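You operate a simulated robot arm through the tools that you are given. There is no shell and no other tool.

You are at the controls of a simulated robot arm. One attempt, no reset.

JOB
Open the oat bin, scoop two loads into the short jar, stow the scoop, shut bin and jar.
Fine: oat scoop, back in its pot; spill nothing; other scoops, teal handles and the tall jar stay.
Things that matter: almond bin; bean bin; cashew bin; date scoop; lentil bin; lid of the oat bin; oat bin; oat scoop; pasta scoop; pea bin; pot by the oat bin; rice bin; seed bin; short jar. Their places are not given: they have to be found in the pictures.

It is judged by the outcome, as a careful person would: the job done as asked, and still so three seconds after it is handed in. It fails if anything else is knocked over, pushed out of place, dropped, spilled or broken.

ROBOT AND FRAMES
A 6-joint arm with a fingered hand, fixed in place. Base frame: the origin is on the floor under the middle of its stand, x ahead of it, y to its left, z up. Units: m, degrees, N and s.
With the tool pointing down near the work surface it reaches from about 0.32 to 0.82 m from the base axis. Its first joint turns from -166.0 to 166.0 degrees. Payload 4 kg.
Tool frame: the origin (TCP) lies between the finger pads and is the grasp point; the fingertips stand 0.026 m ahead of it; z points along the fingers, y is the line along which they close. The gripper opens to 0.132 m; its body begins 0.073 m behind the TCP. The gripper is a hand of 5 fingers: y runs from the thumb to the fingers, the wrist lies at [0, 0, -0.239] in the tool frame, and closing takes about 1.5 s.
Orientation is that of the tool frame in the base frame, as a unit quaternion [w, x, y, z]. With the fingers straight down and closing along the base's y, the tool's x points along the base's -x, its y along +y and its z along -z.

CONTROLS
- The arm moves only by the tool servo_tool. Its argument "series" is a list of rows, each an object of numbers (a shift or turn left out is 0, a gripper value left out holds the last): "hand": the closure, from 0 (fully open) to 1 (shut); "tx", "ty", "tz": the shift along the tool's x, y, z in m; "rx", "ry", "rz": the turn, a rotation vector about the tool's x, y, z in degrees. In form: [{"hand": .., "tx": .., "ty": .., "tz": .., "rx": .., "ry": .., "rz": ..}, ...]. A call has 1 to 20 rows; each row is the pose to reach, as a shift and turn from the pose commanded when the call began, along the tool's axes at that moment. Rows are played at 5 a second. More than 0.05 m and 8.6 degrees between two rows, or a gripper value outside its range, and nothing of the call is played. A pose out of reach is approached as far as the arm can. The call stops where the force on the tool passes 90 N (or 10 N more than at its start, if that is more) or the arm is blocked; 0.2 s more then pass. The fingers move at their own pace (about 0.045 m/s each) and stop on an object; they squeeze with about 23 N. The grip force told is the motor's: it shows also when the fingers shut on nothing. Time passes only in rows, and 0.2 s behind the last, so rows that repeat a pose let the fingers close. The reply holds the time, the measured pose of the TCP, the force on the tool along the base axes, the opening and the grip force, in the units named above and with some noise, with the torque about the TCP (base axes, N m) and any sound that the robot's microphone picked up.
- Cameras (640 x 400 px; columns grow to the right, rows downward): "scene" is fixed at [0.0509, -0.651, 1.4184]; the picture's right is [0.93, -0.36, 0.00], its down [-0.13, -0.33, -0.94] and it looks along [0.34, 0.87, -0.35] (base axes); focal length 345 px, centre (320, 200). "wrist" rides on the gripper at [0.084, 0.002, -0.097] in the tool frame; the picture's right is [-0.02, 1.00, 0.00], its down [-0.75, -0.02, -0.66] and it looks along [-0.66, -0.01, 0.75] (tool axes); focal length 270 px, centre (320, 200).
- get_image(camera): a new picture of that camera. No time passes.
- preshape(shape): the hand has 5 fingers and takes this shape, open, in about a second: jaw (thumb against the fingers, like two jaws); tri (thumb and two fingers); tip (a fingertip pinch); poke (one finger out to press); point (the index stretched); flat (the hand flat); cup (the hand cupped); fist (a fist). The gripper value then closes the fingers along that shape, each until it touches; the sizes above hold for jaw. It gives what a move gives, with no picture.
- locate(camera, pixels): there is no depth. For up to 12 entries [column, row, z] of the newest picture of that camera ("zoom" is the newest enlarged one), the place [x, y] in the base frame at which the ray of that pixel passes the height z, good to about 0.002 m. No time passes.
- inspect(camera, box): a new picture of the part [left, top, right, bottom] of that camera's present view, enlarged. No time passes.
- job_done(): hands the job in; it is judged then, once.

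Open the gripper and draw the arm clear of the work before you hand the job in, unless the task says otherwise.

The tools are called after ">>>" as a command line: name --argument value ..., lists and objects as JSON in quotes. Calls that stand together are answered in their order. servo_tool: Moves the arm, as the interface text tells. Its arguments: {"type":"object","properties":{"series":{"type":"array"}},"required":["series"]} The other tools are called the same way: preshape (shape) gives the hand a shape; get_image (camera) takes a picture; locate (camera, pixels) gives the place at which the rays of pixels pass given heights; inspect (camera, box) takes an enlarged picture of a part of a camera's view; job_done () hands the job in.

At the start:

```text
time: 0.0
ee_pos: [0.3735, 0.3996, 1.17]
orientation: [0.0, 0.0, 1.0, -0.001]
ft_force: [-0.4, -0.2, -0.4]
wrist_torque: [0.02, -0.02, 0.01]
gripper_width: 0.1318
gripper_force: 0.0
shape: jaw
```

scene: 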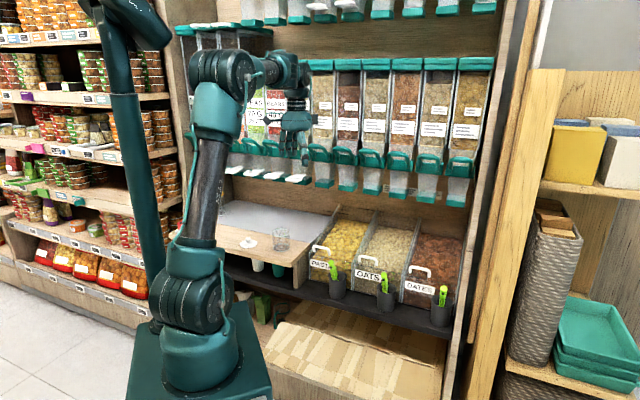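
wrist: 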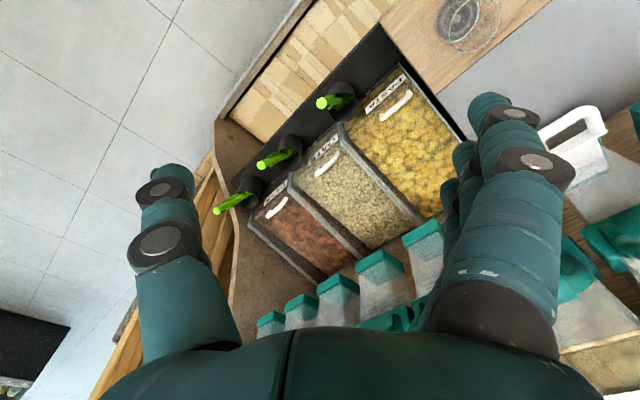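

The scene shows three bins (pasta, oats, dates) around (330-440, 250) with pots holding green scoops in front of them, and a jar near (281,238). I enlarge these parts first.

>>> inspect --camera "scene" --box '[200, 180, 480, 355]'

>>> inspect --camera "wrist" --box '[200, 0, 520, 200]'

```text
2.29 times, centred on (340, 268) of scene
```

zoom: 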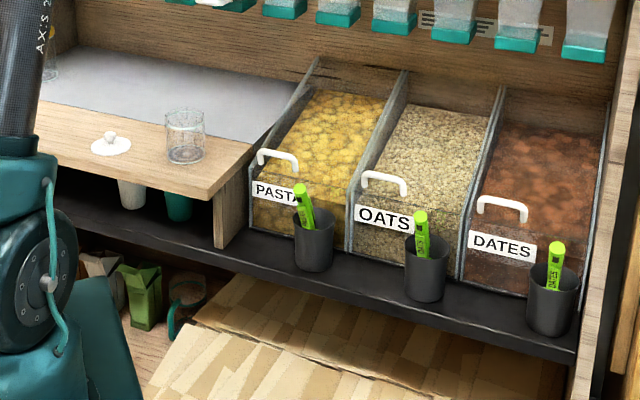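

```text
2.00 times, centred on (360, 100) of wrist
```

zoom: 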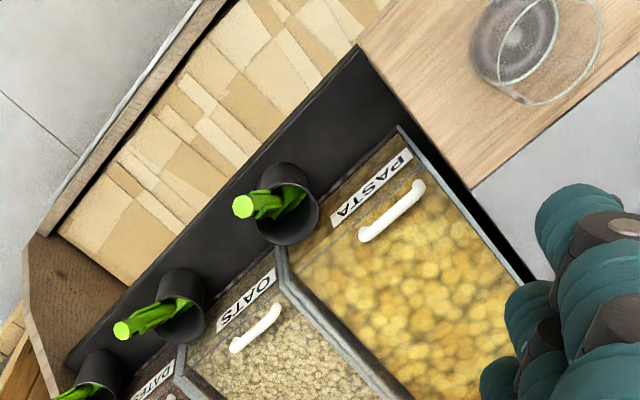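

The oat scoop stands in the pot near scene (384,285), its lid handle near (370,262), the jar at (281,238), and the jar's lid at (248,243). I zoom in further to measure.

>>> inspect --camera "scene" --box '[330, 240, 430, 320]'

>>> inspect --camera "scene" --box '[215, 195, 315, 275]'

>>> inspect --camera "wrist" --box '[220, 80, 370, 200]'

>>> inspect --camera "scene" --box '[200, 50, 520, 220]'

```text
5.00 times, centred on (380, 280) of scene
```

zoom: 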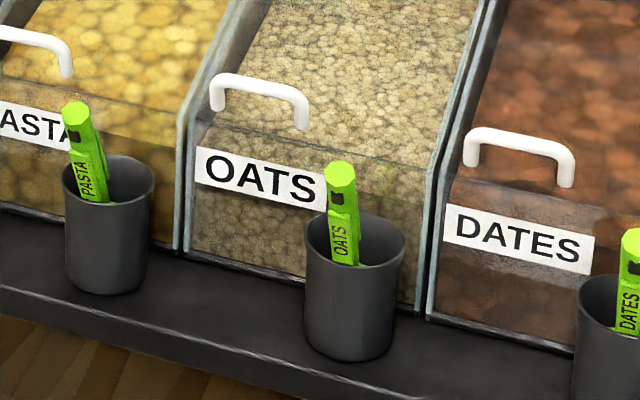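

```text
5.00 times, centred on (265, 235) of scene
```

zoom: 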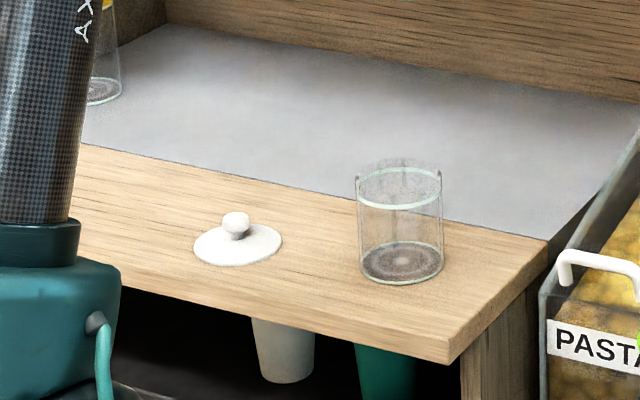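

```text
3.33 times, centred on (295, 140) of wrist
```

zoom: 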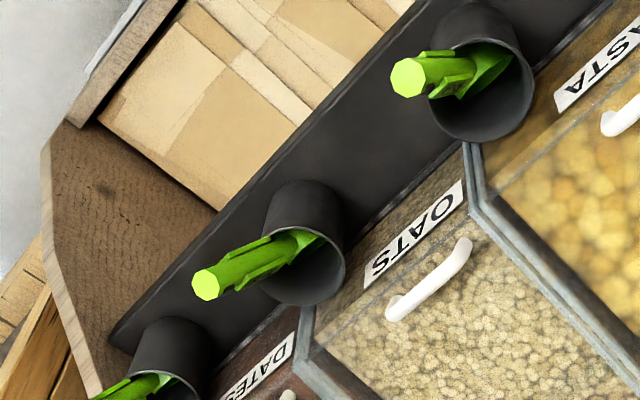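

```text
2.00 times, centred on (360, 135) of scene
```

zoom: 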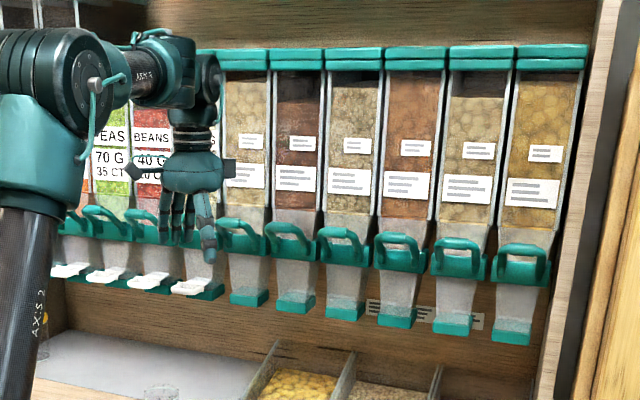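

Oat scoop tip: scene (384.2,275), wrist (261,165); oat lid handle: scene (361–379, 257–264), wrist (317–338, 153–173). I get rays at two heights for each to triangulate.

>>> locate --camera "scene" --pixels '[[384.2, 275, 0.7], [384.2, 275, 0.8], [387, 288.4, 0.6], [387, 288.4, 0.7], [360.5, 257, 0.6], [360.5, 257, 0.8], [376, 260, 0.6], [376, 260, 0.8], [385.6, 311, 0.5], [385.6, 311, 0.6], [280.5, 236, 0.6], [280.5, 236, 0.8]]'

>>> locate --camera "wrist" --pixels '[[260.8, 165.2, 0.7], [260.8, 165.2, 0.8], [290.5, 159.5, 0.6], [290.5, 159.5, 0.7], [337.8, 153.5, 0.6], [337.8, 153.5, 0.8], [317.5, 173, 0.6], [317.5, 173, 0.8], [284, 137, 0.5], [284, 137, 0.6]]'

```text
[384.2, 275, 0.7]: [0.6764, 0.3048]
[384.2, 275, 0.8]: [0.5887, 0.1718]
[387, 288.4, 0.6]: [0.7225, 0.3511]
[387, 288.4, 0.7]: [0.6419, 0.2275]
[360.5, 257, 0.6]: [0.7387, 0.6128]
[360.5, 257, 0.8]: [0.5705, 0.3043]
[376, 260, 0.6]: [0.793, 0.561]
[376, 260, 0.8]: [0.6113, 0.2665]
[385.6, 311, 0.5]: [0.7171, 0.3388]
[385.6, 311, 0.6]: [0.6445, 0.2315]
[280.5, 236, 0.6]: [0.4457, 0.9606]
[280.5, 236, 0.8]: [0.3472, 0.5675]
```

```text
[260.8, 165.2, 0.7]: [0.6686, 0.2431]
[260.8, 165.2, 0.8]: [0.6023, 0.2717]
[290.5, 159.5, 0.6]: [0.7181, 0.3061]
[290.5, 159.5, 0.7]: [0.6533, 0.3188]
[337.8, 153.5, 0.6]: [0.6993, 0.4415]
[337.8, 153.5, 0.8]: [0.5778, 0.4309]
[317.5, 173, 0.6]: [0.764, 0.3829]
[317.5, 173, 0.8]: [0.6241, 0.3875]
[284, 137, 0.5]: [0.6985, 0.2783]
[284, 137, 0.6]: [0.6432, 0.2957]
```

Triangulation gives: scoop tip ≈ (0.643,0.254,0.738), pot rim centre ≈ (0.696,0.310,0.633), oat lid handle from ≈ (0.635,0.435) to (0.683,0.386) at z≈0.718. So the shelf runs along (0.71,-0.71). I turn the hand 45° to face the shelf squarely, backing off a bit for a better view.

>>> servo_tool --series '[{"rz": -7.5, "tx": 0.02}, {"rz": -15, "tx": 0.04}, {"rz": -22.5, "tx": 0.06}, {"rz": -30, "tx": 0.08}, {"rz": -37.5, "tx": 0.1}, {"rz": -45, "tx": 0.1}]'

```text
time: 1.4
ee_pos: [0.2735, 0.3993, 1.1701]
orientation: [0.0, -0.383, 0.924, 0.0]
ft_force: [0.4, -0.2, -0.4]
wrist_torque: [0.01, 0.01, 0.01]
gripper_width: 0.1319
gripper_force: 0.1
shape: jaw
```

The hand now faces the shelf. I take pictures from both cameras.

>>> get_image --camera "wrist"

>>> get_image --camera "scene"

```text
taken
```

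wrist: 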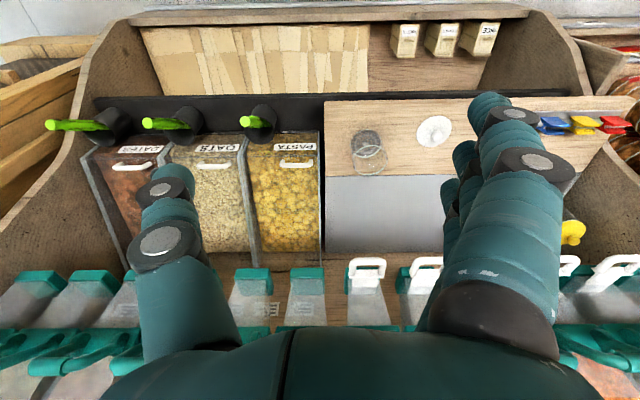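

```text
taken
```

scene: 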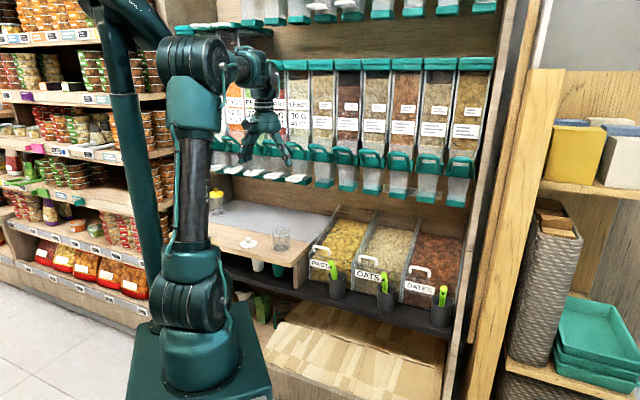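

The wrist view now shows bins at (110-320,130-270), jar at (368,150), jar lid at (434,130). I zoom in on those.

>>> inspect --camera "wrist" --box '[40, 90, 340, 280]'

>>> inspect --camera "wrist" --box '[300, 90, 480, 200]'

>>> inspect --camera "scene" --box '[290, 190, 470, 310]'

>>> inspect --camera "scene" --box '[190, 170, 340, 270]'

```text
2.11 times, centred on (190, 185) of wrist
```

zoom: 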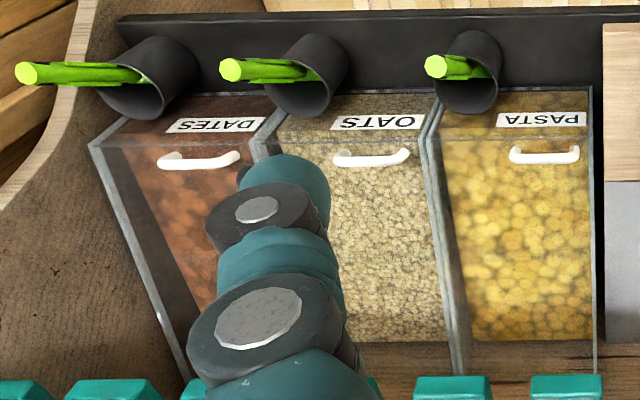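

```text
3.56 times, centred on (390, 145) of wrist
```

zoom: 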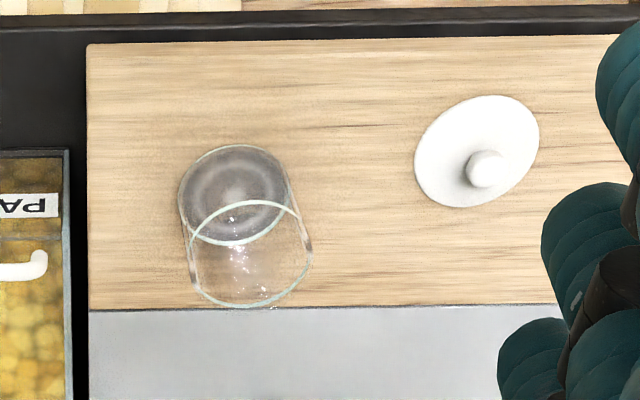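

```text
3.33 times, centred on (380, 250) of scene
```

zoom: 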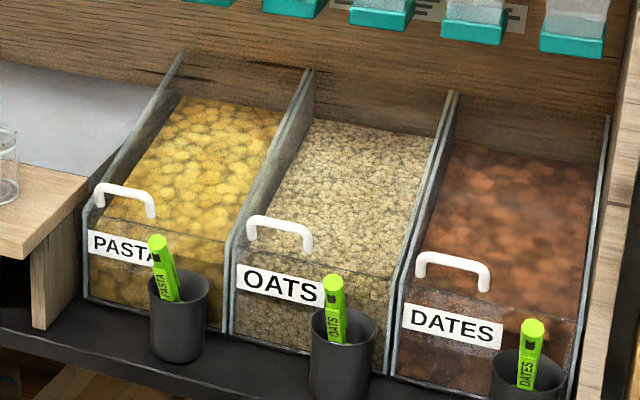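

```text
4.00 times, centred on (265, 220) of scene
```

zoom: 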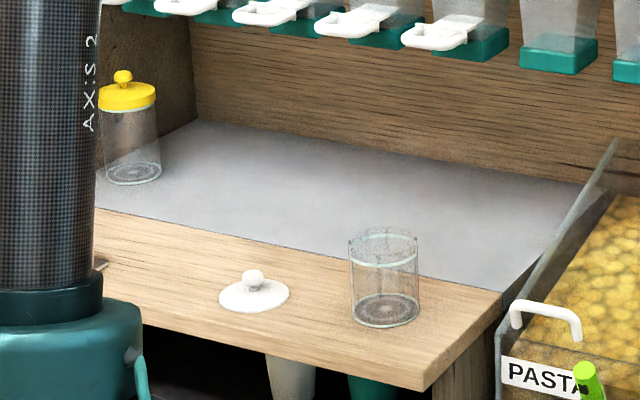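

I triangulate bin divider corners, handle feet, and jar/lid points from scene and wrist pixels.

>>> locate --camera "scene" --pixels '[[353.6, 259.9, 0.6], [353.6, 259.9, 0.8], [377, 211, 0.6], [377, 211, 0.8], [359, 261.4, 0.6], [359, 261.4, 0.8], [376.4, 265, 0.6], [376.4, 265, 0.8], [281.5, 247.5, 0.6], [281.5, 247.5, 0.8], [281, 231.75, 0.6], [281, 231.75, 0.8]]'

>>> locate --camera "wrist" --pixels '[[242.3, 151.7, 0.6], [242.3, 151.7, 0.8], [255.6, 265.8, 0.6], [255.6, 265.8, 0.8], [231.8, 161.2, 0.6], [231.8, 161.2, 0.8], [198.6, 162.2, 0.6], [198.6, 162.2, 0.8], [366.7, 142.2, 0.6], [366.7, 142.2, 0.8], [370.3, 159.9, 0.6], [370.3, 159.9, 0.8]]'

>>> locate --camera "scene" --pixels '[[248, 238.75, 0.6], [248, 238.75, 0.8], [248.25, 243.75, 0.6], [248.25, 243.75, 0.8], [384.2, 275, 0.6], [384.2, 275, 0.8]]'

>>> locate --camera "wrist" --pixels '[[437, 136, 0.6], [437, 136, 0.8], [434, 131.5, 0.6], [434, 131.5, 0.8], [147, 123.5, 0.6], [147, 123.5, 0.8]]'

```text
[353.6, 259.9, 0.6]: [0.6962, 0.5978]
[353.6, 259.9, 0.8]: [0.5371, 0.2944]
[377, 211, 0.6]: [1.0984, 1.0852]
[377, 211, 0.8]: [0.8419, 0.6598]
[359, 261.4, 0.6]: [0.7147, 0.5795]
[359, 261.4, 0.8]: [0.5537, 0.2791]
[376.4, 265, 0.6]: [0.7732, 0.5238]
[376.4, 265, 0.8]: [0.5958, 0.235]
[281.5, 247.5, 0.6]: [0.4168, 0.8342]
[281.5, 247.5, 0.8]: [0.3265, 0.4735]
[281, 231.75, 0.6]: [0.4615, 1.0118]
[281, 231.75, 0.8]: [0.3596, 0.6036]
```

```text
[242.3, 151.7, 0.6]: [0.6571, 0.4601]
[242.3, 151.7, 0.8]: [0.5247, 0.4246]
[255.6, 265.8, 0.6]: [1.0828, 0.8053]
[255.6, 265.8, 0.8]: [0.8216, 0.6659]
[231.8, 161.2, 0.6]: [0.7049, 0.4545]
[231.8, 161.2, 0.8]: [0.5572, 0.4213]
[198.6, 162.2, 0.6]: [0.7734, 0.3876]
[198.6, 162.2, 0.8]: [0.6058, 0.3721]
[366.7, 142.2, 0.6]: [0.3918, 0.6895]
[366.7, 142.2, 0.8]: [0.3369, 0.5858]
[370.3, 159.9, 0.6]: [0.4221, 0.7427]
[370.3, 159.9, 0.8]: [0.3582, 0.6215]
```

```text
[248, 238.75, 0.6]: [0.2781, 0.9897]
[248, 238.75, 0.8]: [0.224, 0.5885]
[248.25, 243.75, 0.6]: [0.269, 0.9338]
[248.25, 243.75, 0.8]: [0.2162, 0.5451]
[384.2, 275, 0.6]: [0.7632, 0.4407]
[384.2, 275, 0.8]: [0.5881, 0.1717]
```

```text
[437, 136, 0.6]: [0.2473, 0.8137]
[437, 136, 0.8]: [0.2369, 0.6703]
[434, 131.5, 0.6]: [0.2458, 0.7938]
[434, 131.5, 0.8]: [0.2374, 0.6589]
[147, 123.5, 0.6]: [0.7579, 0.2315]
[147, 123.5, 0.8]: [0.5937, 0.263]
```

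All points triangulate consistently: jar base ≈ (0.363,0.631,0.71), rim z≈0.79, jar lid knob ≈ (0.241,0.716,0.737), oat handle feet ≈ (0.638,0.439,0.694) and (0.687,0.380,0.698). I move the hand closer to the oat bin to see how its lid works.

>>> servo_tool --series '[{"tx": 0.004, "ty": -0.03, "tz": 0.024}, {"tx": 0.007, "ty": -0.06, "tz": 0.048}, {"tx": 0.011, "ty": -0.09, "tz": 0.073}, {"tx": 0.015, "ty": -0.12, "tz": 0.097}, {"tx": 0.019, "ty": -0.15, "tz": 0.121}, {"tx": 0.022, "ty": -0.18, "tz": 0.146}, {"tx": 0.026, "ty": -0.209, "tz": 0.17}, {"tx": 0.026, "ty": -0.209, "tz": 0.17}]'

>>> get_image --camera "wrist"

>>> get_image --camera "scene"

```text
time: 3.2
ee_pos: [0.4048, 0.2317, 0.9993]
orientation: [0.0, -0.383, 0.924, 0.0]
ft_force: [-0.7, -1.0, -0.1]
wrist_torque: [0.0, 0.02, -0.02]
gripper_width: 0.1321
gripper_force: 0.1
shape: jaw
```

```text
taken
```

wrist: 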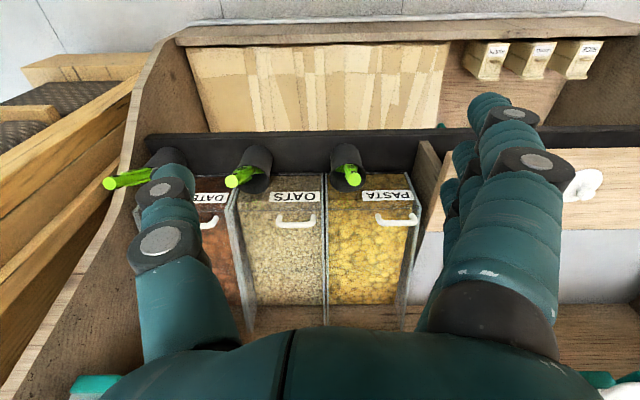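

```text
taken
```

scene: 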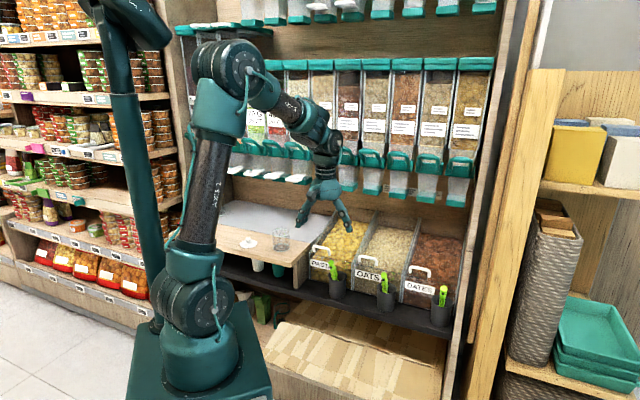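

The oat bin now lies between the fingers at wrist (235-325,180-305). I zoom in on it.

>>> inspect --camera "wrist" --box '[200, 130, 360, 230]'

>>> inspect --camera "wrist" --box '[210, 210, 430, 345]'

```text
4.00 times, centred on (280, 180) of wrist
```

zoom: 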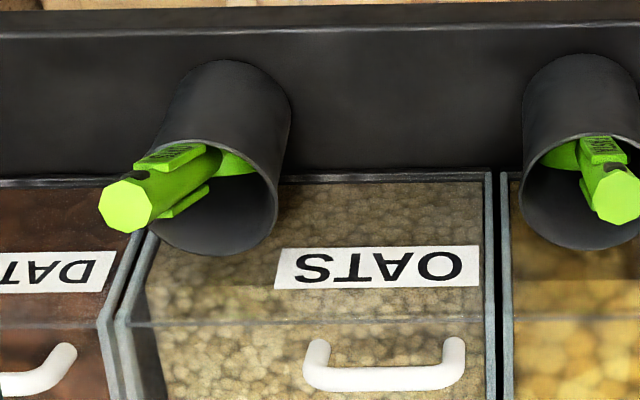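

```text
2.91 times, centred on (320, 278) of wrist
```

zoom: 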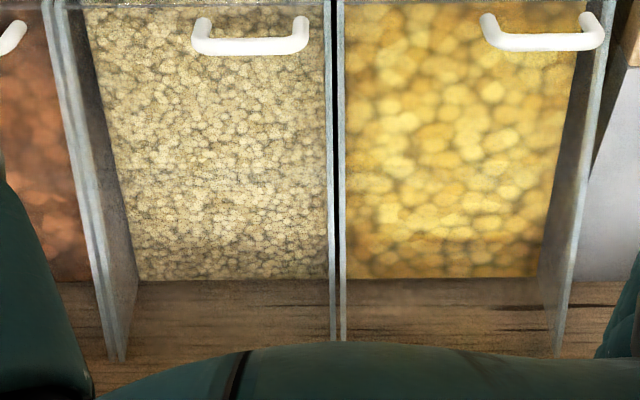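

The oats scoop's hexagonal handle (tip at zoom (125,205)) leans out of its pot toward the front. I move closer above the pot to see into it and the lid edge.

>>> servo_tool --series '[{"tx": -0.012, "ty": -0.026, "tz": 0.026}, {"tx": -0.024, "ty": -0.053, "tz": 0.052}, {"tx": -0.036, "ty": -0.08, "tz": 0.08}, {"tx": -0.048, "ty": -0.107, "tz": 0.106}, {"tx": -0.06, "ty": -0.134, "tz": 0.132}, {"tx": -0.066, "ty": -0.148, "tz": 0.146}, {"tx": -0.066, "ty": -0.148, "tz": 0.146}]'

>>> get_image --camera "wrist"

>>> inspect --camera "wrist" --box '[220, 60, 430, 200]'

>>> inspect --camera "wrist" --box '[220, 180, 430, 320]'

```text
time: 4.8
ee_pos: [0.5551, 0.1761, 0.8544]
orientation: [0.0, -0.383, 0.924, 0.0]
ft_force: [-0.3, 0.0, 0.0]
wrist_torque: [-0.01, -0.03, 0.0]
gripper_width: 0.1321
gripper_force: 0.0
shape: jaw
```

```text
taken
```

wrist: 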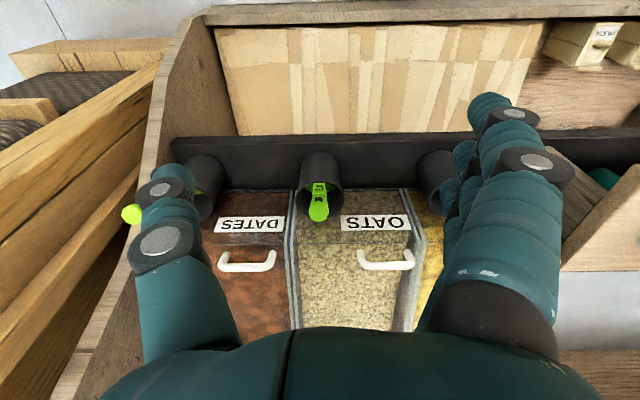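

```text
2.86 times, centred on (325, 130) of wrist
```

zoom: 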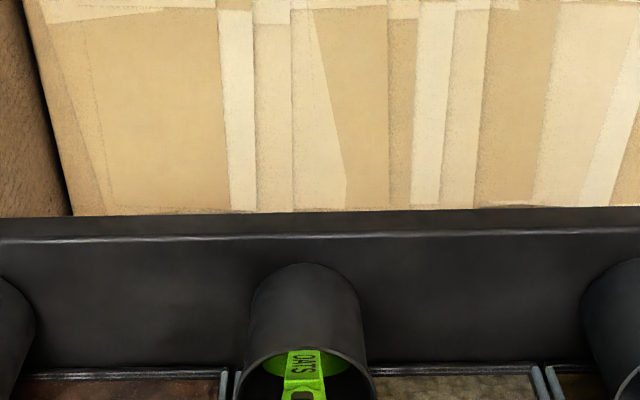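

```text
2.86 times, centred on (325, 250) of wrist
```

zoom: 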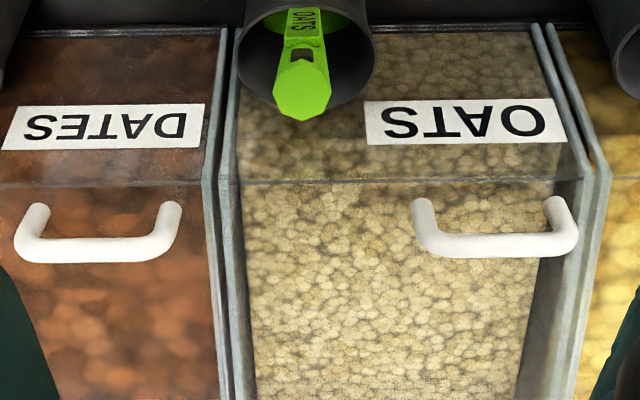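

The oat pot sits at wrist (320,180) with its scoop leaning toward us; I zoom right in on it.

>>> inspect --camera "wrist" --box '[280, 145, 368, 225]'

>>> inspect --camera "scene" --box '[350, 240, 430, 320]'

```text
5.00 times, centred on (324, 185) of wrist
```

zoom: 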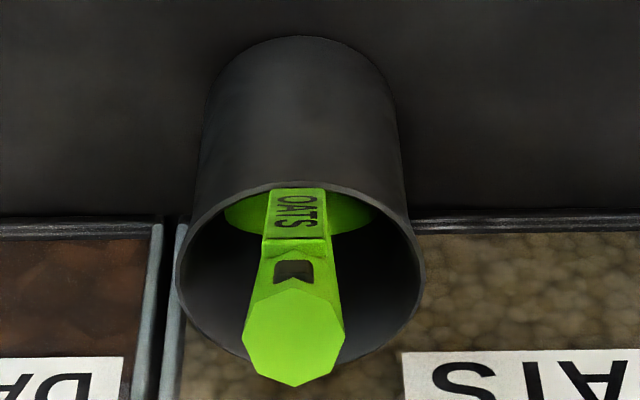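

```text
5.00 times, centred on (390, 280) of scene
```

zoom: 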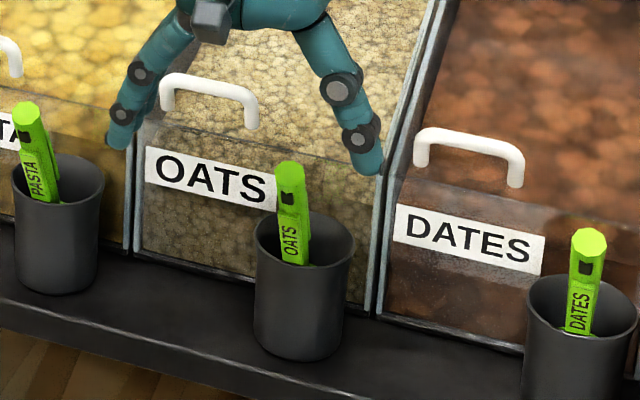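

I triangulate the scoop tip, its notch, and the label edge, as well as the pot rim and lid handle from this closer view.

>>> locate --camera "scene" --pixels '[[384.2, 274.4, 0.65], [384.2, 274.4, 0.75], [383.4, 279.8, 0.65], [383.4, 279.8, 0.75], [384, 282.6, 0.65], [384, 282.6, 0.75], [387, 288, 0.6], [387, 288, 0.7], [358.6, 264, 0.65], [358.6, 264, 0.75], [376.4, 265.4, 0.65], [376.4, 265.4, 0.75]]'

>>> locate --camera "wrist" --pixels '[[318.6, 212, 0.65], [318.6, 212, 0.75], [318.6, 199, 0.65], [318.6, 199, 0.75], [319.4, 193, 0.65], [319.4, 193, 0.75], [320.2, 199, 0.6], [320.2, 199, 0.7], [408, 252.5, 0.65], [408, 252.5, 0.75], [361, 252.5, 0.65], [361, 252.5, 0.75]]'

```text
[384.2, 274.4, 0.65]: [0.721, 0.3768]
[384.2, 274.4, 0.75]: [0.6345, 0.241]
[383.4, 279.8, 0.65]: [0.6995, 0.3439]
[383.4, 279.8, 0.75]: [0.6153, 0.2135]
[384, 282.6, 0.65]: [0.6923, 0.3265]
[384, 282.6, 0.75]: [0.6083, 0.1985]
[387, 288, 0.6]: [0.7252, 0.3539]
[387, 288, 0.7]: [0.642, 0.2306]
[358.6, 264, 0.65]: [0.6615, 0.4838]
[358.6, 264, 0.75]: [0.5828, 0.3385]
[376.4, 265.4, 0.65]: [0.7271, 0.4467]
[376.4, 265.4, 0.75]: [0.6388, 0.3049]
```

```text
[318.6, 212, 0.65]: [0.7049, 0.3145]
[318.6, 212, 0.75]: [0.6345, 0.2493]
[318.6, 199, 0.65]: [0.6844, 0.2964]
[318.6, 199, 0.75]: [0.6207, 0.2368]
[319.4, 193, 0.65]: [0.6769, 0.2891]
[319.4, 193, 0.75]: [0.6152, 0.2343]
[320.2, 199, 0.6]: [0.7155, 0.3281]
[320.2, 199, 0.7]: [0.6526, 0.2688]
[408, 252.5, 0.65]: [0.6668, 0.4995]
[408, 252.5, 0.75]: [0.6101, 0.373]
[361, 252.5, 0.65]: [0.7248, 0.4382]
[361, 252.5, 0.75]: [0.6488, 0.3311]
```

The handle leans ~23° from vertical toward the front, tip at about (0.642,0.255,0.740), pot rim centre ≈ (0.690,0.303,0.642). I tilt the hand to look down into the pot and learn which way the bowl faces.

>>> servo_tool --series '[{"tx": -0.022, "ty": -0.001, "tz": -0.012, "ry": 5}, {"tx": -0.044, "ty": -0.002, "tz": -0.02, "ry": 10}, {"tx": -0.066, "ty": -0.004, "tz": -0.026, "ry": 15}, {"tx": -0.089, "ty": -0.006, "tz": -0.026, "ry": 20}, {"tx": -0.089, "ty": -0.006, "tz": -0.026, "ry": 20}]'

>>> get_image --camera "wrist"

>>> inspect --camera "wrist" --box '[270, 150, 370, 250]'

```text
time: 6.0
ee_pos: [0.6213, 0.2338, 0.8787]
orientation: [-0.16, -0.377, 0.91, -0.066]
ft_force: [-0.5, 0.3, -0.3]
wrist_torque: [-0.02, 0.03, 0.01]
gripper_width: 0.132
gripper_force: 0.0
shape: jaw
```

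```text
taken
```

wrist: 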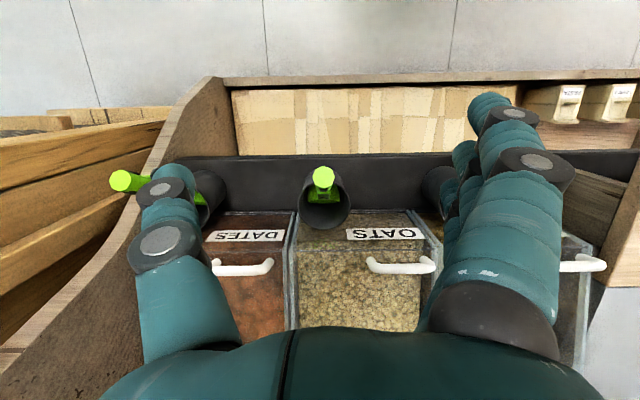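

```text
4.00 times, centred on (320, 200) of wrist
```

zoom: 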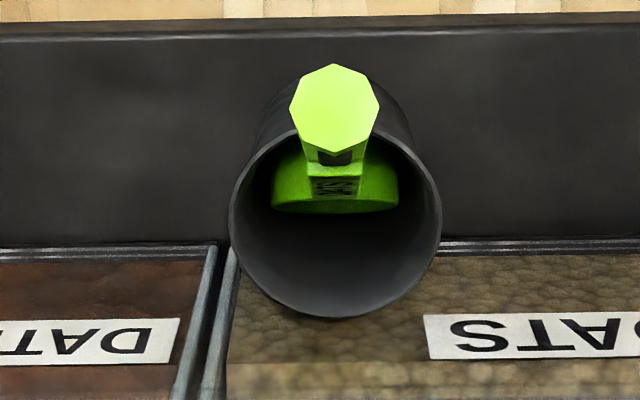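

Looking down the handle, the scoop's D-shaped back plate at zoom (335,195) has its flat side toward the bin, so the bowl opens toward the bin – a straight grip along the handle will work. Next I measure the lid handle at (372-435, 258-272) closely.

>>> inspect --camera "wrist" --box '[290, 200, 450, 300]'

>>> inspect --camera "scene" --box '[340, 230, 420, 280]'

```text
4.00 times, centred on (370, 250) of wrist
```

zoom: 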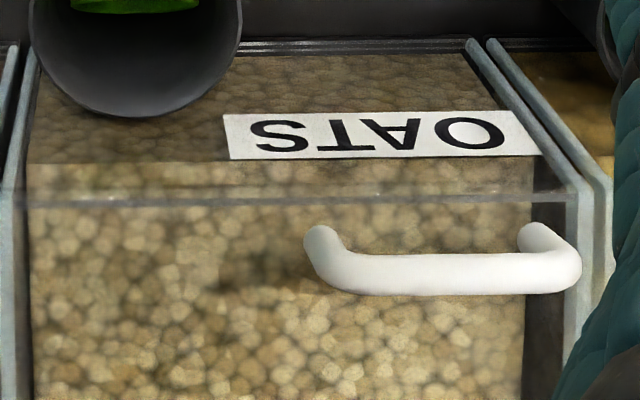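

```text
8.00 times, centred on (380, 255) of scene
```

zoom: 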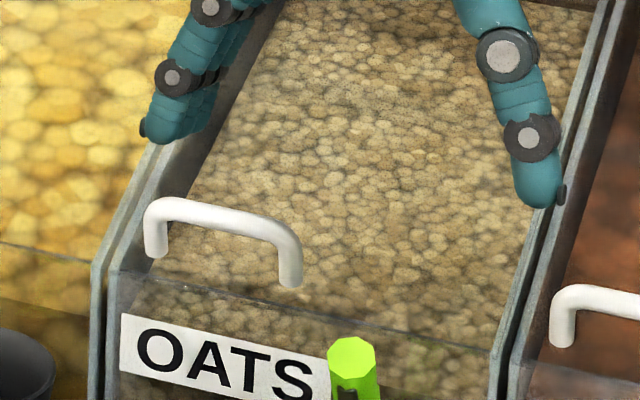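

I triangulate the bar ends of the oat lid handle from both views.

>>> locate --camera "wrist" --pixels '[[402.5, 268.75, 0.68], [402.5, 268.75, 0.76], [372.5, 267.5, 0.68], [372.5, 267.5, 0.76], [432, 267.5, 0.68], [432, 267.5, 0.76], [370, 250, 0.68], [370, 250, 0.72], [450.0, 249, 0.68], [290, 250, 0.68]]'

>>> locate --camera "scene" --pixels '[[368.1, 258.1, 0.68], [368.1, 258.1, 0.76], [359.6, 256, 0.68], [359.6, 256, 0.76], [376.25, 260, 0.68], [376.25, 260, 0.76], [353.6, 264.0, 0.68], [353.6, 264.0, 0.72], [402.0, 274.5, 0.68], [402.0, 274.5, 0.72]]'

```text
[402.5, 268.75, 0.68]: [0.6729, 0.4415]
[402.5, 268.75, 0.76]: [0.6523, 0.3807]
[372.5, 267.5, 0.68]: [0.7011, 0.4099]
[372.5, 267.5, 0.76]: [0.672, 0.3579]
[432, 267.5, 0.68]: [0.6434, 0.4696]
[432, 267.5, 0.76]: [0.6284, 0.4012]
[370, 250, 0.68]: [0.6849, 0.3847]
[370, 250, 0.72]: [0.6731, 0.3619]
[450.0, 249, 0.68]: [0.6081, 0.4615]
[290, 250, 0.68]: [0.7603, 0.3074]
```

```text
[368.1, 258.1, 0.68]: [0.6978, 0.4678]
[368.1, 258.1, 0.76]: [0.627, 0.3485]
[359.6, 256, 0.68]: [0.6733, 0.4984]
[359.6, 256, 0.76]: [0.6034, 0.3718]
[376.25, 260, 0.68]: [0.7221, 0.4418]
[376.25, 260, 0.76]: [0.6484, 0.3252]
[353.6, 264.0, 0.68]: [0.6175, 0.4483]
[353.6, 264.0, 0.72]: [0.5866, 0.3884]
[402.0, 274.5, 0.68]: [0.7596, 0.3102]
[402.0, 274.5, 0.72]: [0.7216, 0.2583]
```

The bar of the oat lid handle is at u≈0.143–0.214 along the shelf (centre (0.664,0.412), z≈0.719), and the bin's front edge top is near z≈0.685. Before bringing the arm close, I back off and rise to measure the teal dispensers above.

>>> servo_tool --series '[{"ry": -7}, {"ry": -14}, {"ry": -20}]'

>>> servo_tool --series '[{"tx": 0.02, "ty": 0.01, "tz": -0.035}, {"tx": 0.04, "ty": 0.03, "tz": -0.07}, {"tx": 0.06, "ty": 0.045, "tz": -0.105}, {"tx": 0.08, "ty": 0.06, "tz": -0.14}, {"tx": 0.1, "ty": 0.075, "tz": -0.175}, {"tx": 0.12, "ty": 0.09, "tz": -0.21}, {"tx": 0.14, "ty": 0.1, "tz": -0.245}, {"tx": 0.14, "ty": 0.1, "tz": -0.27}, {"tx": 0.14, "ty": 0.1, "tz": -0.27}]'

>>> get_image --camera "wrist"

>>> inspect --camera "scene" --box '[320, 130, 480, 230]'

```text
time: 6.8
ee_pos: [0.6217, 0.2336, 0.8794]
orientation: [0.001, -0.383, 0.924, 0.001]
ft_force: [0.6, -0.5, 0.3]
wrist_torque: [0.02, 0.01, 0.04]
gripper_width: 0.132
gripper_force: 0.0
shape: jaw
```

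```text
time: 8.8
ee_pos: [0.4534, 0.2057, 1.1498]
orientation: [0.001, -0.382, 0.924, 0.0]
ft_force: [-0.6, -0.6, -0.3]
wrist_torque: [0.0, 0.02, 0.01]
gripper_width: 0.1319
gripper_force: 0.0
shape: jaw
```

```text
taken
```

wrist: 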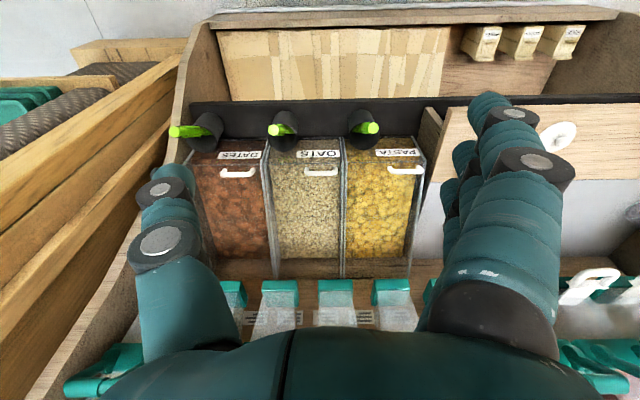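

```text
4.00 times, centred on (400, 180) of scene
```

zoom: 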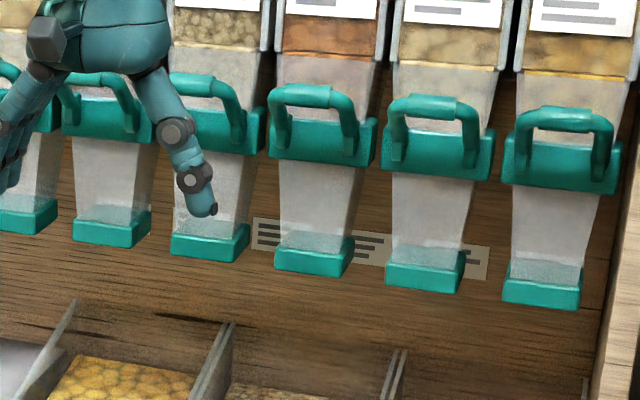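

I zoom on the dispensers in the wrist view to get their depth (teal handle at lower left, chute feet at row ~290).

>>> inspect --camera "wrist" --box '[40, 300, 240, 400]'

>>> inspect --camera "wrist" --box '[200, 230, 440, 350]'

>>> inspect --camera "wrist" --box '[540, 240, 640, 400]'

```text
3.20 times, centred on (140, 350) of wrist
```

zoom: 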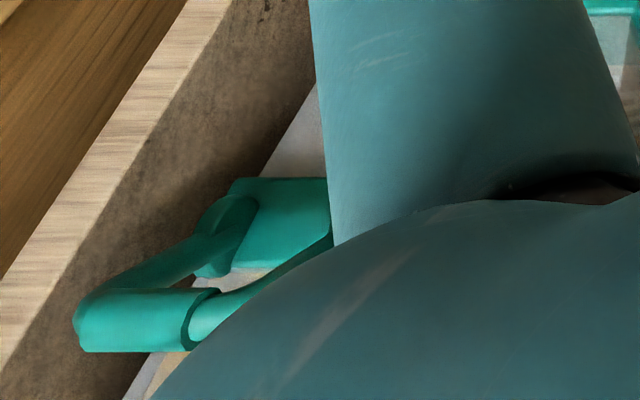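

```text
2.67 times, centred on (320, 290) of wrist
```

zoom: 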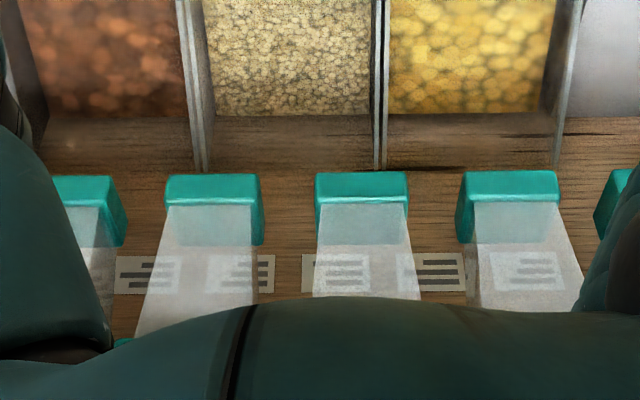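

```text
2.50 times, centred on (590, 320) of wrist
```

zoom: 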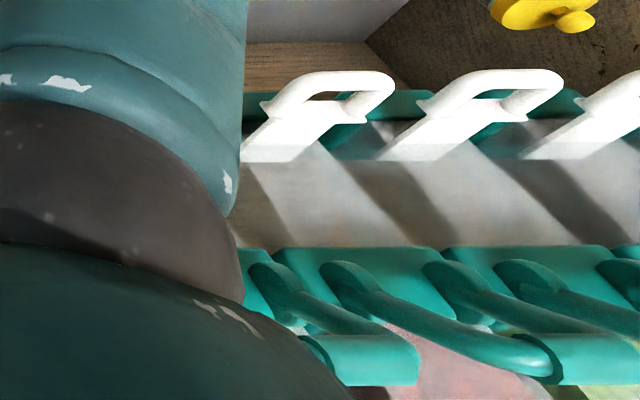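

I get the handle bar and chute foot rays at two heights.

>>> locate --camera "wrist" --pixels '[[66, 388, 1.05], [66, 388, 1.1], [102, 389, 1.05], [102, 389, 1.1], [279, 281, 0.95], [279, 281, 1.0], [337, 281, 0.95], [337, 281, 1.0]]'

>>> locate --camera "scene" --pixels '[[468, 160, 1.05], [468, 160, 1.1], [453, 158, 1.05], [453, 158, 1.1], [426, 199, 0.95], [426, 199, 1.0], [398, 193, 0.95], [398, 193, 1.0], [426, 202, 0.95], [426, 202, 1.0]]'

```text
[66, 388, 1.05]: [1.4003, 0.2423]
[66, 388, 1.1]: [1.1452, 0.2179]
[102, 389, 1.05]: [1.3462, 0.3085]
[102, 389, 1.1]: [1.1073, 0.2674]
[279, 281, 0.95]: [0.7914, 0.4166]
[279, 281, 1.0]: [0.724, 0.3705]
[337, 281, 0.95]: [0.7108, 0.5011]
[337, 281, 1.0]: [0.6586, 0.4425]
```

```text
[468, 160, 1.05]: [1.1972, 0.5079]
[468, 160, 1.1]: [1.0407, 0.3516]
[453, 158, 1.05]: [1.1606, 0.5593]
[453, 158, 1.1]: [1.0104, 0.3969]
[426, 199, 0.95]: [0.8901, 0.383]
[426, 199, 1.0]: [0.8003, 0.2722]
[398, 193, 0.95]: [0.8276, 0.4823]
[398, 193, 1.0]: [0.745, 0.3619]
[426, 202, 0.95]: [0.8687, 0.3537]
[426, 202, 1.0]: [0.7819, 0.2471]
```

The teal handles sit at about z≈1.15, protruding to w≈0.75 along the shelf normal, and chute feet at z≈0.94, so the hand must stay tilted forward near the bins. I look for the lid's hinge line in zoomed views.

>>> inspect --camera "scene" --box '[360, 200, 430, 244]'

>>> inspect --camera "wrist" --box '[260, 140, 360, 210]'

>>> inspect --camera "wrist" --box '[260, 200, 360, 280]'

>>> inspect --camera "scene" --box '[300, 200, 400, 270]'

```text
9.09 times, centred on (395, 222) of scene
```

zoom: 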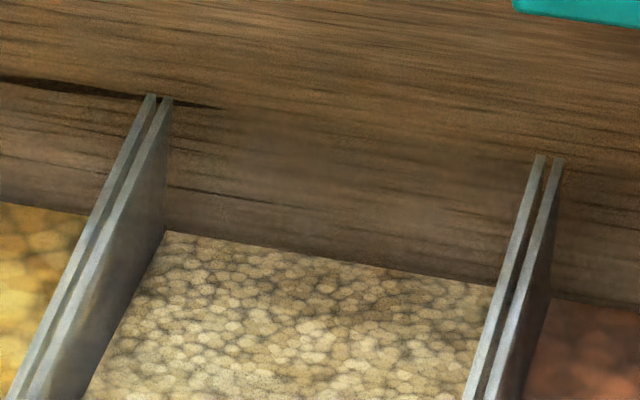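

```text
5.71 times, centred on (310, 175) of wrist
```

zoom: 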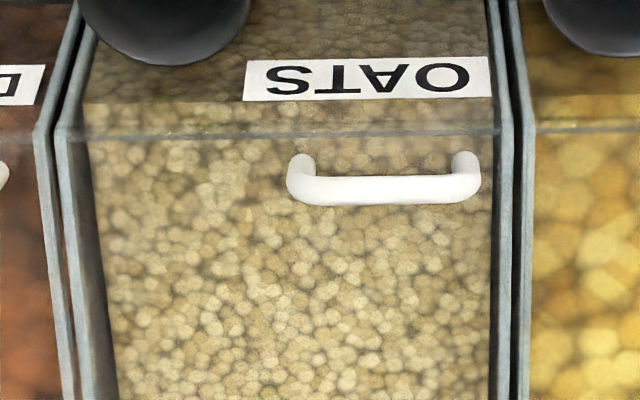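

```text
5.00 times, centred on (310, 240) of wrist
```

zoom: 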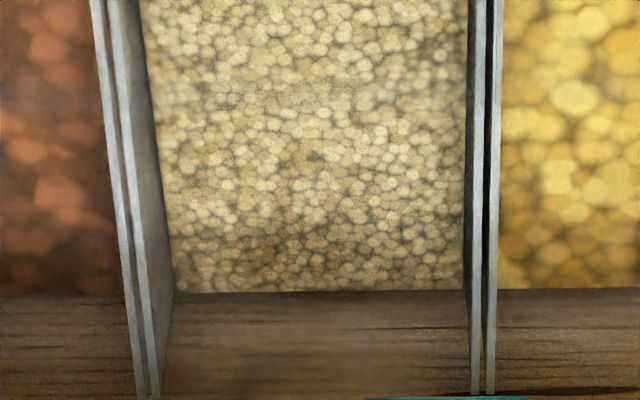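

```text
5.71 times, centred on (350, 235) of scene
```

zoom: 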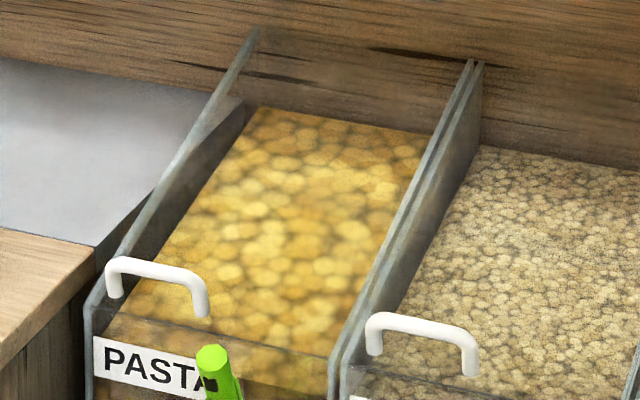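

No hinge line is visible; a back hinge is most likely, and I'll feel for it. I turn the hand 90° so that the thumb comes in front of the bar and the fingers behind it.

>>> servo_tool --series '[{"rz": 8}, {"rz": 16}, {"rz": 24}, {"rz": 32}, {"rz": 40}, {"rz": 48}, {"rz": 56}, {"rz": 64}, {"rz": 72}, {"rz": 80}, {"rz": 88}, {"rz": 90}, {"rz": 90}]'

>>> servo_tool --series '[{"hand": 0.5, "tx": 0, "ty": 0.023, "tz": 0.033, "rx": -3}, {"ty": 0.047, "tz": 0.066, "rx": -6}, {"ty": 0.07, "tz": 0.1, "rx": -9}, {"ty": 0.094, "tz": 0.133, "rx": -12}, {"ty": 0.117, "tz": 0.166, "rx": -15}, {"ty": 0.141, "tz": 0.199, "rx": -18}, {"ty": 0.164, "tz": 0.232, "rx": -21}, {"ty": 0.188, "tz": 0.266, "rx": -24}, {"tx": -0.003, "ty": 0.211, "tz": 0.299, "rx": -27}, {"tx": -0.003, "ty": 0.235, "tz": 0.332, "rx": -30}, {"tx": -0.003, "ty": 0.235, "tz": 0.332, "rx": -30}]'

>>> get_image --camera "wrist"

>>> get_image --camera "scene"

```text
time: 11.6
ee_pos: [0.4516, 0.204, 1.151]
orientation: [-0.001, 0.383, 0.924, 0.0]
ft_force: [0.5, 0.4, 0.6]
wrist_torque: [-0.02, -0.01, -0.06]
gripper_width: 0.1318
gripper_force: 0.0
shape: jaw
```

```text
time: 14.0
ee_pos: [0.6228, 0.3703, 0.8197]
orientation: [0.099, 0.37, 0.892, 0.24]
ft_force: [-0.7, -0.5, 0.5]
wrist_torque: [0.0, -0.02, 0.02]
gripper_width: 0.067
gripper_force: 0.0
shape: jaw
```

```text
taken
```

wrist: 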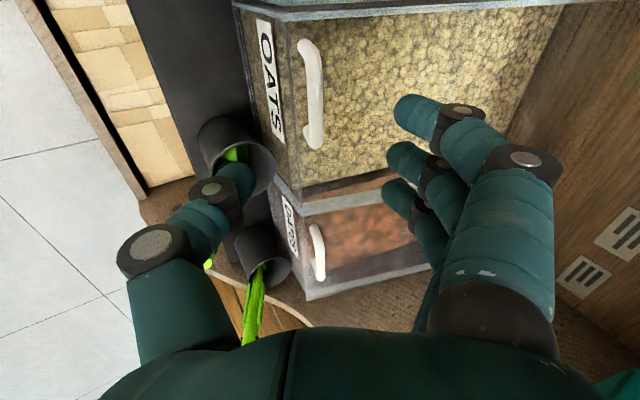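

```text
taken
```

scene: 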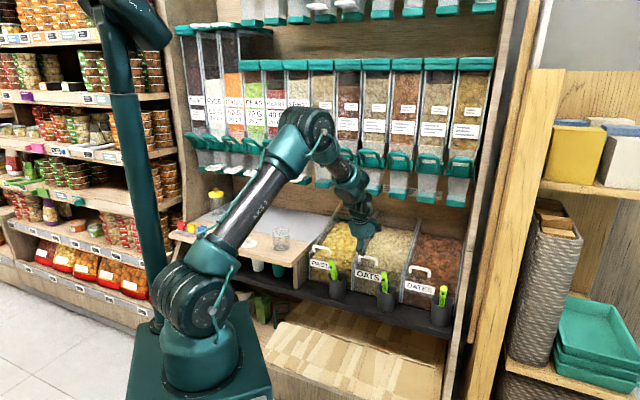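

The hand hangs over the oat lid with the bar at wrist (312,95) between thumb and fingers. I check the alignment in a scene close-up.

>>> inspect --camera "scene" --box '[310, 190, 430, 290]'

>>> locate --camera "wrist" --pixels '[[312, 50, 0.719], [312, 142, 0.719], [312, 96, 0.719]]'

```text
4.00 times, centred on (370, 240) of scene
```

zoom: 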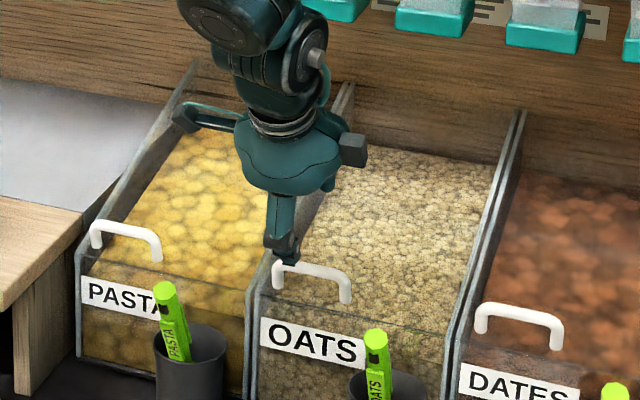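

```text
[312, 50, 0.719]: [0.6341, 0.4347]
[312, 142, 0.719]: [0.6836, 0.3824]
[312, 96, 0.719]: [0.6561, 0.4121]
```

The bar at z 0.719 lies at w≈0.756, centred for my approach along the tool axis. I advance 0.10 m along the fingers.

>>> servo_tool --series '[{"tz": 0.025}, {"tz": 0.05}, {"tz": 0.075}, {"tz": 0.09}, {"tz": 0.1}, {"tz": 0.1}]'

>>> get_image --camera "wrist"

>>> inspect --camera "scene" --box '[330, 220, 410, 290]'

```text
time: 15.4
ee_pos: [0.6573, 0.4048, 0.7329]
orientation: [0.098, 0.37, 0.892, 0.24]
ft_force: [-0.6, 1.2, -0.2]
wrist_torque: [0.03, -0.04, 0.02]
gripper_width: 0.0667
gripper_force: 0.0
shape: jaw
```

```text
taken
```

wrist: 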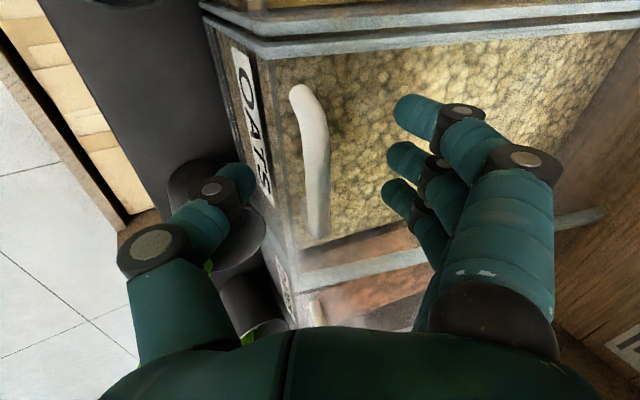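

```text
5.71 times, centred on (370, 255) of scene
```

zoom: 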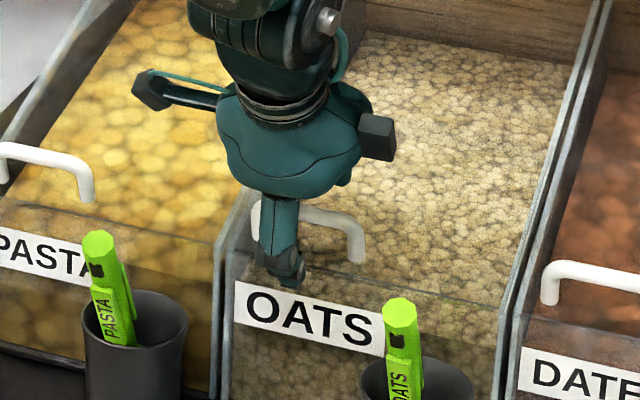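

Thumb is in front of the bar, fingers behind. I close the hand on it.

>>> servo_tool --series '[{"hand": 0.8}, {"hand": 1.0}, {"hand": 1.0}, {"hand": 1.0}, {"hand": 1.0}, {"hand": 1.0}, {"hand": 1.0}, {"hand": 1.0}]'

>>> get_image --camera "wrist"

```text
time: 17.2
ee_pos: [0.6566, 0.4063, 0.7325]
orientation: [0.099, 0.37, 0.892, 0.239]
ft_force: [6.3, 6.7, -8.7]
wrist_torque: [0.13, -0.13, 0.04]
gripper_width: 0.0
gripper_force: 23.0
shape: jaw
```

```text
taken
```

wrist: 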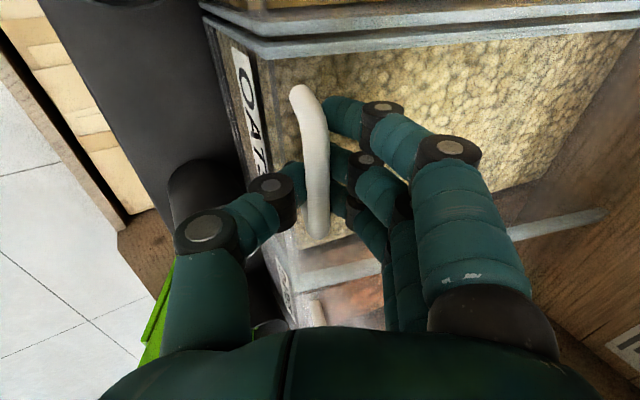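

Opening reads 0 with a 12 N pull toward the bar, so the fingertips seem to have met underneath it. I check in close-up.

>>> inspect --camera "wrist" --box '[240, 70, 420, 250]'

>>> inspect --camera "scene" --box '[340, 230, 400, 280]'

```text
2.22 times, centred on (330, 160) of wrist
```

zoom: 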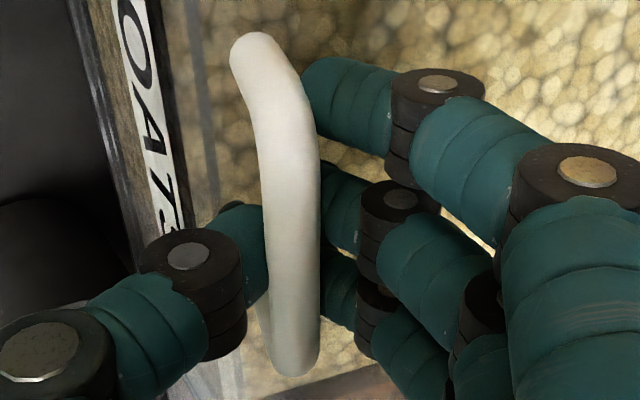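

```text
8.00 times, centred on (370, 255) of scene
```

zoom: 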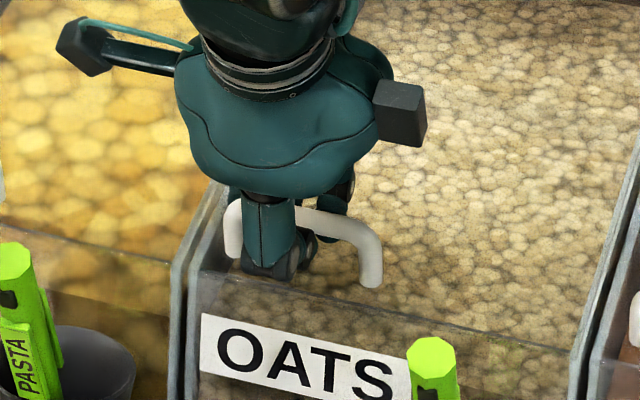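

The thumb and fingers wrap the bar securely. I lift gently 2 cm straight up and read the force.

>>> servo_tool --series '[{"hand": 1.0, "ty": 0.0025, "tz": -0.0043}, {"ty": 0.005, "tz": -0.0087}, {"ty": 0.0075, "tz": -0.013}, {"ty": 0.01, "tz": -0.0173}, {"ty": 0.01, "tz": -0.0173}]'

>>> inspect --camera "scene" --box '[320, 190, 440, 290]'

```text
time: 18.4
ee_pos: [0.6565, 0.4055, 0.7538]
orientation: [0.1, 0.369, 0.892, 0.241]
ft_force: [-1.4, -1.4, 10.3]
wrist_torque: [0.08, 0.0, -0.01]
gripper_width: 0.0
gripper_force: 22.6
shape: jaw
```

```text
4.00 times, centred on (380, 240) of scene
```

zoom: 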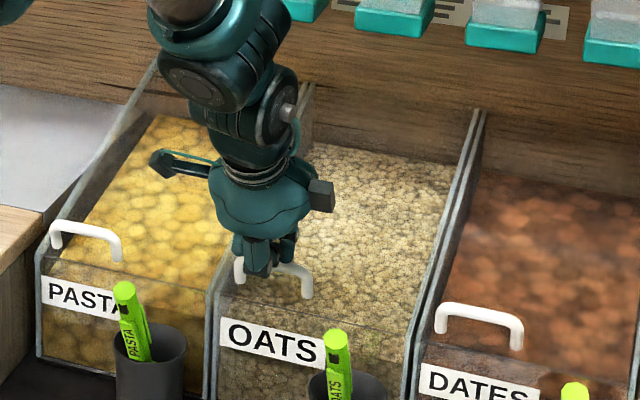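

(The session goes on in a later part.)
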